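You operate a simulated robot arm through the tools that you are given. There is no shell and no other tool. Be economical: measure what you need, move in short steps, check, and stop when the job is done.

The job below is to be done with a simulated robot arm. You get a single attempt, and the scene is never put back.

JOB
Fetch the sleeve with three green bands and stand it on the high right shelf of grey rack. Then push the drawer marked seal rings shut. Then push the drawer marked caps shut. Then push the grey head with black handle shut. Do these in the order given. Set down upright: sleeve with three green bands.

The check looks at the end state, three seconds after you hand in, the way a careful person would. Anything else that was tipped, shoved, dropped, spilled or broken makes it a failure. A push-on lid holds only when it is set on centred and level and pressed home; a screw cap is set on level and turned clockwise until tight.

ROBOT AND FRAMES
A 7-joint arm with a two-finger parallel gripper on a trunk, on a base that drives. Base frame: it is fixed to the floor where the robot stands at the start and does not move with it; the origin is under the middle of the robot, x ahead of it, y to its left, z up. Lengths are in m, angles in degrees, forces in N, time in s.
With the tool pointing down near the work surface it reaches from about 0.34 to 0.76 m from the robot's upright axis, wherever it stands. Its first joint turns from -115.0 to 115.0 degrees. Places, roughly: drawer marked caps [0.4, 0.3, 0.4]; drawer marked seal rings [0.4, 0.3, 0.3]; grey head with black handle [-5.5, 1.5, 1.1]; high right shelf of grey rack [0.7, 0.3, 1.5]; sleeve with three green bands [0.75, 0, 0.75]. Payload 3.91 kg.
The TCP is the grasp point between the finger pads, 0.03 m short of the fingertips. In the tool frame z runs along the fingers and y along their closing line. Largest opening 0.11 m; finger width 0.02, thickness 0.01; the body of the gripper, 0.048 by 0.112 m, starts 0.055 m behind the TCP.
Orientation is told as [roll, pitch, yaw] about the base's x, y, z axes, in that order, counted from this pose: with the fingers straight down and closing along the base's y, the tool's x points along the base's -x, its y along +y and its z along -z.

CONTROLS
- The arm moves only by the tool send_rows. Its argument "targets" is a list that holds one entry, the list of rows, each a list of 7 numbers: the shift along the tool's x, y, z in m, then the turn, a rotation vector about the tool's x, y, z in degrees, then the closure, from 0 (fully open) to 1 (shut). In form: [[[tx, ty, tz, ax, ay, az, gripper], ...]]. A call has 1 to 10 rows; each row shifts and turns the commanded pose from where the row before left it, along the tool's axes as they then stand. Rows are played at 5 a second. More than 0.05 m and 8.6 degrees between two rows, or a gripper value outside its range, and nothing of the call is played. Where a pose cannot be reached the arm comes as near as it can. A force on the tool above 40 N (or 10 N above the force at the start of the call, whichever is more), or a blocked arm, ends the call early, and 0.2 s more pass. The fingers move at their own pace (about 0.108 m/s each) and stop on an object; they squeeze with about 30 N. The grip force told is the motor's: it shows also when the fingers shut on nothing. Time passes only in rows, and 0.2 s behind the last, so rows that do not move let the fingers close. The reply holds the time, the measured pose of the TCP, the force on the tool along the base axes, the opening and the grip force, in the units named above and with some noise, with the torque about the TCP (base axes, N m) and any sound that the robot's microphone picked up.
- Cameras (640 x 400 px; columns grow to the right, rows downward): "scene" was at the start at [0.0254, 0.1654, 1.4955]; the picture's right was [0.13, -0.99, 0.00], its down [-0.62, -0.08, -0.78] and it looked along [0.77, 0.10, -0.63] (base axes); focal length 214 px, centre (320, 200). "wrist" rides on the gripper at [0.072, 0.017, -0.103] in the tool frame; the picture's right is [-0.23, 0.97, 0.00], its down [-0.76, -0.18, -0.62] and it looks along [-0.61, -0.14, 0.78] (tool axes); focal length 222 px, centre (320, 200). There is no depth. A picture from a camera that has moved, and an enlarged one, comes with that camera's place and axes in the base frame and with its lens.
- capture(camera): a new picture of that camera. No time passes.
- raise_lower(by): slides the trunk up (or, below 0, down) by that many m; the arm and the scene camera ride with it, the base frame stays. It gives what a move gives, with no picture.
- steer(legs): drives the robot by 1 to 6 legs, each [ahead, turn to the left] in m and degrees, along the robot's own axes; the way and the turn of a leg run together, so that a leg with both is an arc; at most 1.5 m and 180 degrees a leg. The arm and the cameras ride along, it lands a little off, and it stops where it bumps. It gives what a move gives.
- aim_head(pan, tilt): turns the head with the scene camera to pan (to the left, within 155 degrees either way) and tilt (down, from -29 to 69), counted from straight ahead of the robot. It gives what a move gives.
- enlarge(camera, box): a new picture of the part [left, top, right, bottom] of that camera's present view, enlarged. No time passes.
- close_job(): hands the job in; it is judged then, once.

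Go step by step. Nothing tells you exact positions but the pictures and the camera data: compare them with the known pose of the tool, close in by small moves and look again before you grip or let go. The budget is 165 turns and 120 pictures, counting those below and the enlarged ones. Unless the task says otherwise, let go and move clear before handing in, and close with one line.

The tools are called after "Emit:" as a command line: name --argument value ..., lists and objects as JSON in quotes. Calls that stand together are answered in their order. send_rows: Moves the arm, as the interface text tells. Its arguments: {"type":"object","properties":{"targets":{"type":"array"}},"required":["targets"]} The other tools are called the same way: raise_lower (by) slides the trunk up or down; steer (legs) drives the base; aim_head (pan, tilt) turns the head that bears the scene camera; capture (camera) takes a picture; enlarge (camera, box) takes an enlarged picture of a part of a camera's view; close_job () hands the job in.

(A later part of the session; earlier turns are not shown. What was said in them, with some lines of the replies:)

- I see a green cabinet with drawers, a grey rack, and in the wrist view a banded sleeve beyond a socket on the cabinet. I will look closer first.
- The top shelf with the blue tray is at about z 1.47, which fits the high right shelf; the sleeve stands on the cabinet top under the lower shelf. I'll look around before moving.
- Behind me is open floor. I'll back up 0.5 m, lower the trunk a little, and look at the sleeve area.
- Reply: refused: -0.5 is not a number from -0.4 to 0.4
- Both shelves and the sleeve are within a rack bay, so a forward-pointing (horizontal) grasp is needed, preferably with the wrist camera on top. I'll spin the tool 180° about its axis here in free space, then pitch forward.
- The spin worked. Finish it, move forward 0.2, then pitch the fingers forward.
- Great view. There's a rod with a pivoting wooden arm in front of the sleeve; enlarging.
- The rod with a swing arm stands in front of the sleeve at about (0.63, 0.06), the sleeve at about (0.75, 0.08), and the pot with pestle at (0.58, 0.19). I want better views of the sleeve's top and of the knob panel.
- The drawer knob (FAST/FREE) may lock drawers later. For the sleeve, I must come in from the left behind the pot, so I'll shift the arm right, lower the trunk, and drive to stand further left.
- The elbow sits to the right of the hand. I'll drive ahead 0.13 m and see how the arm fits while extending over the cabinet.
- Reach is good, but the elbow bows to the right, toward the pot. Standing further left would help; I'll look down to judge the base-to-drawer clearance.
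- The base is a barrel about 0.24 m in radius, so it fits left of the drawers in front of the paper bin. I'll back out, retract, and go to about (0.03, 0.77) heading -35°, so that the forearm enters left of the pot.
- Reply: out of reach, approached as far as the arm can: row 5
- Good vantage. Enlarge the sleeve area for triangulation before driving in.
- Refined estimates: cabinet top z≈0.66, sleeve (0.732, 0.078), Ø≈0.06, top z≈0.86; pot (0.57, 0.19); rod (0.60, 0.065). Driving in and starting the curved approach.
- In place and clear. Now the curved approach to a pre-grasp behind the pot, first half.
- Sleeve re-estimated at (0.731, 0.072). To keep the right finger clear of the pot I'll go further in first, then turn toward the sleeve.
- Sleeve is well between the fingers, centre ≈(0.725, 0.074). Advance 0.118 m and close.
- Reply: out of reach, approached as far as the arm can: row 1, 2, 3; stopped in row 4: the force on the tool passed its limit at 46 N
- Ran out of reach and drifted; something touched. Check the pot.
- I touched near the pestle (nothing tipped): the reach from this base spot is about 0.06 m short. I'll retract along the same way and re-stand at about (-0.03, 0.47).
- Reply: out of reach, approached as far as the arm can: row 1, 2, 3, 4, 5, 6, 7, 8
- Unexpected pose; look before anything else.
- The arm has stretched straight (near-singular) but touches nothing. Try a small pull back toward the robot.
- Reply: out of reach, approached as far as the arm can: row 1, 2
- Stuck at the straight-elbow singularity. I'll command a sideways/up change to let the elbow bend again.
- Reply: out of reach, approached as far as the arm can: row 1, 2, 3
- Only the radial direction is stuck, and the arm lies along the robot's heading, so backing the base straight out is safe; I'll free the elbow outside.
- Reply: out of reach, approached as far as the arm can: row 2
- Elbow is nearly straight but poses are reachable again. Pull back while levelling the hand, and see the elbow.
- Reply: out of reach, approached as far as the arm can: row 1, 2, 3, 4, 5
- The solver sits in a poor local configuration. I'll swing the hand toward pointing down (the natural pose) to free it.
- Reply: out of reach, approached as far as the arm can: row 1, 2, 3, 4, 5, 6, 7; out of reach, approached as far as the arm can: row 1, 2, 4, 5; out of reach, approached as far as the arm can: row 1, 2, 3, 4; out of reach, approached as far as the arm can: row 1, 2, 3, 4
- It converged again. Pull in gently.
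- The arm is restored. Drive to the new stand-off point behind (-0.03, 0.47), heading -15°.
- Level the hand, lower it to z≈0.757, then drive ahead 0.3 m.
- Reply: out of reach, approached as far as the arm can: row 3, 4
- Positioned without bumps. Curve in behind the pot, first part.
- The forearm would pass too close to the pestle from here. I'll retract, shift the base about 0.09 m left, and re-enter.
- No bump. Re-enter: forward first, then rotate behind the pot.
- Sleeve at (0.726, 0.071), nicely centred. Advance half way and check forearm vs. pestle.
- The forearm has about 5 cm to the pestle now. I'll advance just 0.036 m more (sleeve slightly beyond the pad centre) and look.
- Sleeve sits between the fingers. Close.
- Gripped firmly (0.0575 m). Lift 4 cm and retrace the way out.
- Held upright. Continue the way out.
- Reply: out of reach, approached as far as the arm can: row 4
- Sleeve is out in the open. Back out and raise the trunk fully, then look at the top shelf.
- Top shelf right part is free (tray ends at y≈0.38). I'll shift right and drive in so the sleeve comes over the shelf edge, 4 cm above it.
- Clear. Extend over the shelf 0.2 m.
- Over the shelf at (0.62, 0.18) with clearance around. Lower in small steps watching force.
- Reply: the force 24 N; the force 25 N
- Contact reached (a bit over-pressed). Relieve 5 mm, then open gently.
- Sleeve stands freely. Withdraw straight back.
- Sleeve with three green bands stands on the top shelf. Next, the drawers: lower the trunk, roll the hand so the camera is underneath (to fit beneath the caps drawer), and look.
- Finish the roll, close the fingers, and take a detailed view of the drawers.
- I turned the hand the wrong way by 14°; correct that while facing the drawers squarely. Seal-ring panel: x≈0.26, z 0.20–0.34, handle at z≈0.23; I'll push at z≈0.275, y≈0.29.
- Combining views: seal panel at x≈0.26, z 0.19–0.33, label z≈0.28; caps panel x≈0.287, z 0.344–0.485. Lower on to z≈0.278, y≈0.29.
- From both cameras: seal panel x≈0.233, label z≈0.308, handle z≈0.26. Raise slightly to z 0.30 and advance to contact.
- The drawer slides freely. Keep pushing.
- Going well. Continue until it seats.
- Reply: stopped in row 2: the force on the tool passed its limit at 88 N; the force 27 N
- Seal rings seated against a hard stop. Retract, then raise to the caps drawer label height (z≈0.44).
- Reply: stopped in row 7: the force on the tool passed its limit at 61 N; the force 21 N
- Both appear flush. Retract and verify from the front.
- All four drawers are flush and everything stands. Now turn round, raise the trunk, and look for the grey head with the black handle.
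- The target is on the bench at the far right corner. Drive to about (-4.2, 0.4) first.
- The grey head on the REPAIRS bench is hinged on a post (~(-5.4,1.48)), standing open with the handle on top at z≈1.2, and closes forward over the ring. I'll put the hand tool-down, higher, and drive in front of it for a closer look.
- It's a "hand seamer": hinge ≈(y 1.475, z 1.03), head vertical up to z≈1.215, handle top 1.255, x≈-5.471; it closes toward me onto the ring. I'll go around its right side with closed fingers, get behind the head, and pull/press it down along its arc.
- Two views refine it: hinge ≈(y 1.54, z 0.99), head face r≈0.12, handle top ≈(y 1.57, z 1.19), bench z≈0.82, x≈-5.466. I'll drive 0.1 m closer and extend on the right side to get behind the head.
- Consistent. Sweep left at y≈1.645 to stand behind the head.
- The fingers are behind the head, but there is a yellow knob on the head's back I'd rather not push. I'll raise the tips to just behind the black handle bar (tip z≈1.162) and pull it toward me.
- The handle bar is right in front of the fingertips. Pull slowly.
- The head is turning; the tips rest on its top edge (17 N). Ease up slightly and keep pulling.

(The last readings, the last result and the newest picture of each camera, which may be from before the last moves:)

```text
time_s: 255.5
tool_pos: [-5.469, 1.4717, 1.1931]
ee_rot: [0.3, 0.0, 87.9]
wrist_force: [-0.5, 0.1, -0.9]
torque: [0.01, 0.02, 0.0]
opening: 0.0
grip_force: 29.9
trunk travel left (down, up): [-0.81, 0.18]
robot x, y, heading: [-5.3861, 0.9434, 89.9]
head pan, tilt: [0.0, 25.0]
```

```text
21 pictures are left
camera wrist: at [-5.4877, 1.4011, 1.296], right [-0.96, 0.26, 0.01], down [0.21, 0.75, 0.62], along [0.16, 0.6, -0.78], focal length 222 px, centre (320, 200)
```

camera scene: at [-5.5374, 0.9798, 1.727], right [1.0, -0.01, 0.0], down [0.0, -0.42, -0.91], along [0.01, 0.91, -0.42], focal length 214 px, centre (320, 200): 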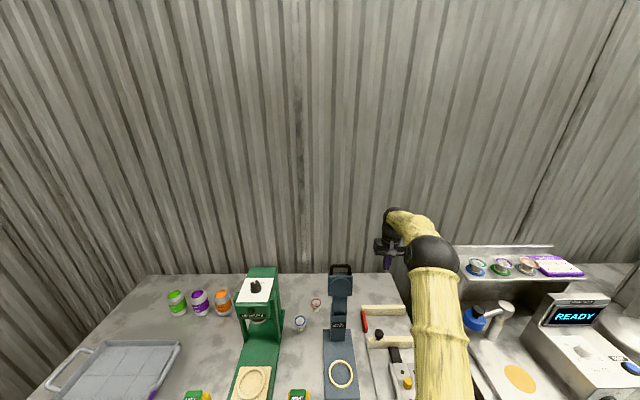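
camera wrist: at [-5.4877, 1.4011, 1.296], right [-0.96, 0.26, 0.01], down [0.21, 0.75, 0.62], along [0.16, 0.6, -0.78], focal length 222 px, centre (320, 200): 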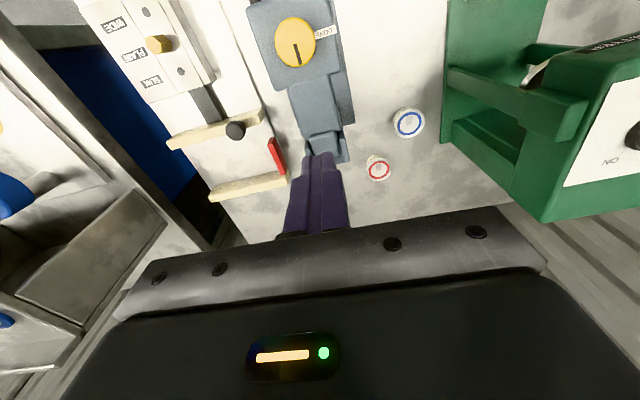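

The head has swung down by itself, showing a yellow knob with a label on its back. Look closer.

Emit:
enlarge --camera "wrist" --box '[230, 0, 370, 110]'

Emit:
enlarge --camera "scene" --box '[290, 230, 400, 390]'

```text
3.64 times, centred on (300, 55) of wrist
camera zoom: at [-5.4877, 1.4011, 1.296], right [-0.96, 0.26, 0.01], down [0.21, 0.75, 0.62], along [0.16, 0.6, -0.78], focal length 808 px, centre (393, 727)
```

zoom: 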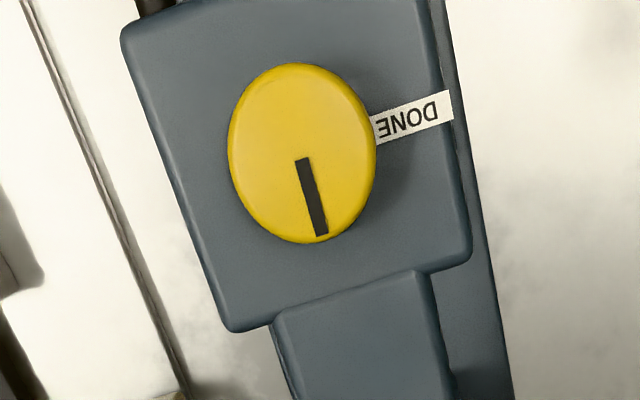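

```text
2.50 times, centred on (345, 310) of scene
camera zoom: at [-5.5375, 0.9766, 1.7271], right [1.0, -0.01, 0.0], down [0.0, -0.42, -0.91], along [0.01, 0.91, -0.42], focal length 536 px, centre (258, -75)
```

zoom: 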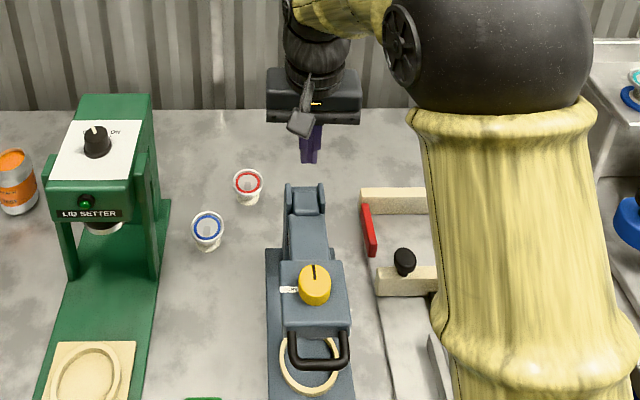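

The head lies down over the ring with the "DONE" dial untouched. To make sure it is fully shut I'll press gently on the handle bar (y≈1.333).

Emit:
send_rows --targets '[[[0.046, 0, 0, 0, 0, 0, 1], [0.046, 0, 0, 0, 0, 0, 1], [0.046, 0, 0, 0, 0, 0, 1], [0, 0, 0.04, 0, 0, 0, 1], [0, 0, 0.04, 0, 0, 0, 1], [0, 0, 0.03, 0, 0, 0, 1]]]'

Emit:
enlarge --camera "scene" --box '[290, 230, 400, 390]'

Emit:
capture --camera "wrist"

```text
time_s: 256.9
tool_pos: [-5.4755, 1.336, 1.0788]
ee_rot: [0.4, 0.2, 87.9]
wrist_force: [0.2, 0.1, 1.4]
torque: [-0.04, 0.0, -0.02]
opening: 0.0002
grip_force: 29.8
trunk travel left (down, up): [-0.81, 0.18]
robot x, y, heading: [-5.3847, 0.9433, 89.9]
head pan, tilt: [0.0, 25.0]
```

```text
2.50 times, centred on (345, 310) of scene
camera zoom: at [-5.538, 0.9788, 1.727], right [1.0, -0.01, 0.0], down [0.0, -0.42, -0.91], along [0.01, 0.91, -0.42], focal length 536 px, centre (258, -75)
```

zoom: 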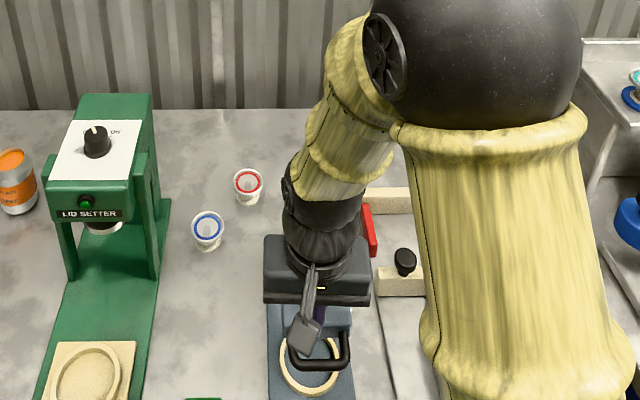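

```text
17 pictures are left
camera wrist: at [-5.4934, 1.265, 1.1825], right [-0.96, 0.26, 0.01], down [0.21, 0.76, 0.62], along [0.16, 0.6, -0.78], focal length 222 px, centre (320, 200)
```

wrist: 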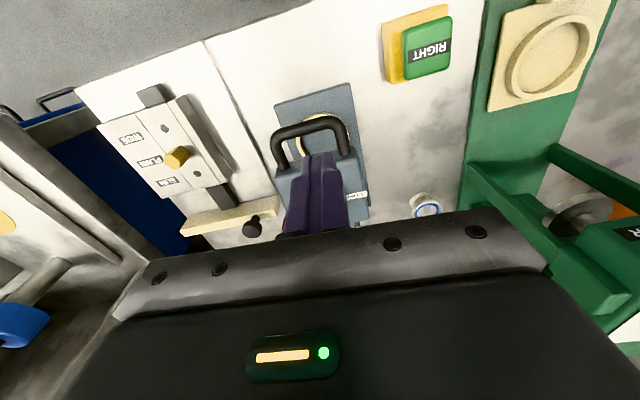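

Emit:
send_rows --targets '[[[0, 0, 0.015, 0, 0, 0, 1], [0, 0, 0.01, 0, 0, 0, 1], [0, 0, 0.01, 0, 0, 0, 1], [0, 0, 0.01, 0, 0, 0, 1]]]'

```text
time_s: 257.9
tool_pos: [-5.4749, 1.3356, 1.0349]
ee_rot: [0.4, 0.0, 87.9]
wrist_force: [0.1, 0.4, 0.4]
torque: [-0.02, 0.03, 0.02]
opening: 0.0
grip_force: 30.2
trunk travel left (down, up): [-0.81, 0.18]
robot x, y, heading: [-5.3882, 0.9387, 90.0]
head pan, tilt: [0.0, 25.0]
```

Emit:
send_rows --targets '[[[0, 0, 0.007, 0, 0, 0, 1], [0, 0, 0.007, 0, 0, 0, 1], [0, 0, 0.007, 0, 0, 0, 1], [0, 0, 0.007, 0, 0, 0, 1]]]'

Emit:
capture --camera "wrist"

```text
time_s: 258.9
tool_pos: [-5.4755, 1.3358, 1.0163]
ee_rot: [0.7, -0.4, 87.9]
wrist_force: [2.2, -6.4, 30.9]
torque: [-0.26, -0.15, -0.03]
opening: 0.0002
grip_force: 29.9
trunk travel left (down, up): [-0.81, 0.18]
robot x, y, heading: [-5.3829, 0.9417, 89.7]
head pan, tilt: [0.0, 25.0]
stopped in row 4: the force on the tool passed its limit at 49 N (the readings are from after the stop); the commanded pose is now the measured one
```

```text
16 pictures are left
camera wrist: at [-5.4943, 1.2632, 1.1186], right [-0.96, 0.26, 0.01], down [0.21, 0.75, 0.63], along [0.16, 0.61, -0.78], focal length 222 px, centre (320, 200)
```

wrist: 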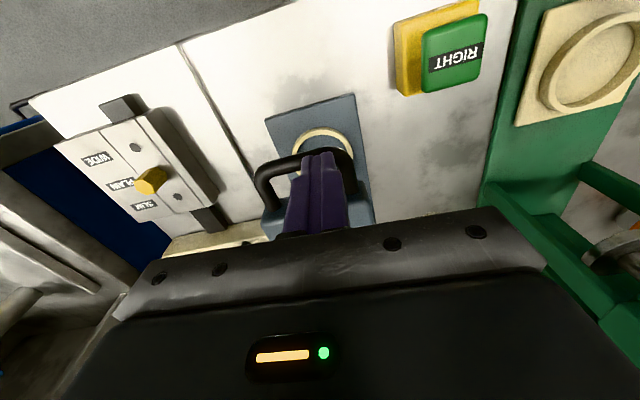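

A firm stop: the head is fully shut. Lift off, back away, and check.

Emit:
send_rows --targets '[[[0, 0, -0.03, 0, 0, 0, 1], [0, 0, -0.05, 0, 0, 0, 1], [0, 0, -0.05, 0, 0, 0, 1], [0, 0, -0.05, 0, 0, 0, 1]]]'

Emit:
steer --legs '[[-0.5, 0]]'

Emit:
enlarge --camera "scene" --box '[200, 170, 460, 330]'

```text
time_s: 259.9
tool_pos: [-5.4749, 1.3372, 1.1945]
ee_rot: [0.6, -0.4, 87.8]
wrist_force: [0.0, 0.0, 0.4]
torque: [0.03, -0.02, 0.0]
opening: 0.0
grip_force: 30.0
trunk travel left (down, up): [-0.81, 0.18]
robot x, y, heading: [-5.3874, 0.9412, 89.6]
head pan, tilt: [0.0, 25.0]
```

```text
time_s: 263.2
tool_pos: [-5.4777, 0.8444, 1.1933]
ee_rot: [0.6, -0.3, 87.9]
wrist_force: [-0.1, 0.0, -0.1]
torque: [0.02, 0.02, 0.0]
opening: 0.0002
grip_force: 29.9
trunk travel left (down, up): [-0.81, 0.18]
robot x, y, heading: [-5.3903, 0.4467, 89.8]
head pan, tilt: [0.0, 25.0]
```

```text
2.46 times, centred on (330, 250) of scene
camera zoom: at [-5.5403, 0.4821, 1.7271], right [1.0, -0.01, 0.0], down [0.0, -0.42, -0.91], along [0.0, 0.91, -0.42], focal length 528 px, centre (295, 77)
```

zoom: 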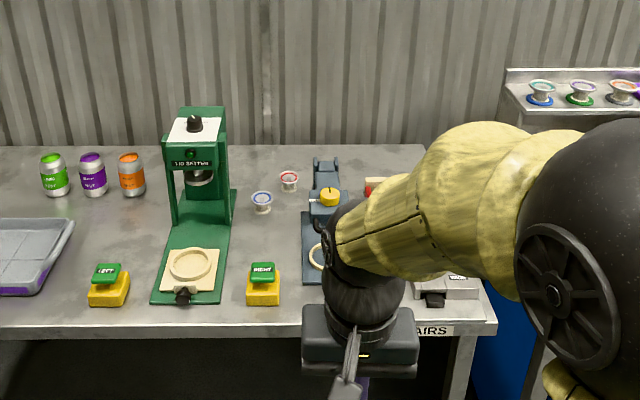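

The head is down and level over the ring, nothing around it was disturbed, and the hand is clear. All four jobs are done, so I'm handing in.

Emit:
close_job

```text
The job is handed in.
```

The job is handed in. The sleeve with three green bands stands upright on the high right shelf, the seal rings and caps drawers are shut, and the grey head with the black handle is shut. During the first try at the sleeve the gripper bumped something beside the pestle pot. Nothing tipped, and the later pictures show the pot standing.
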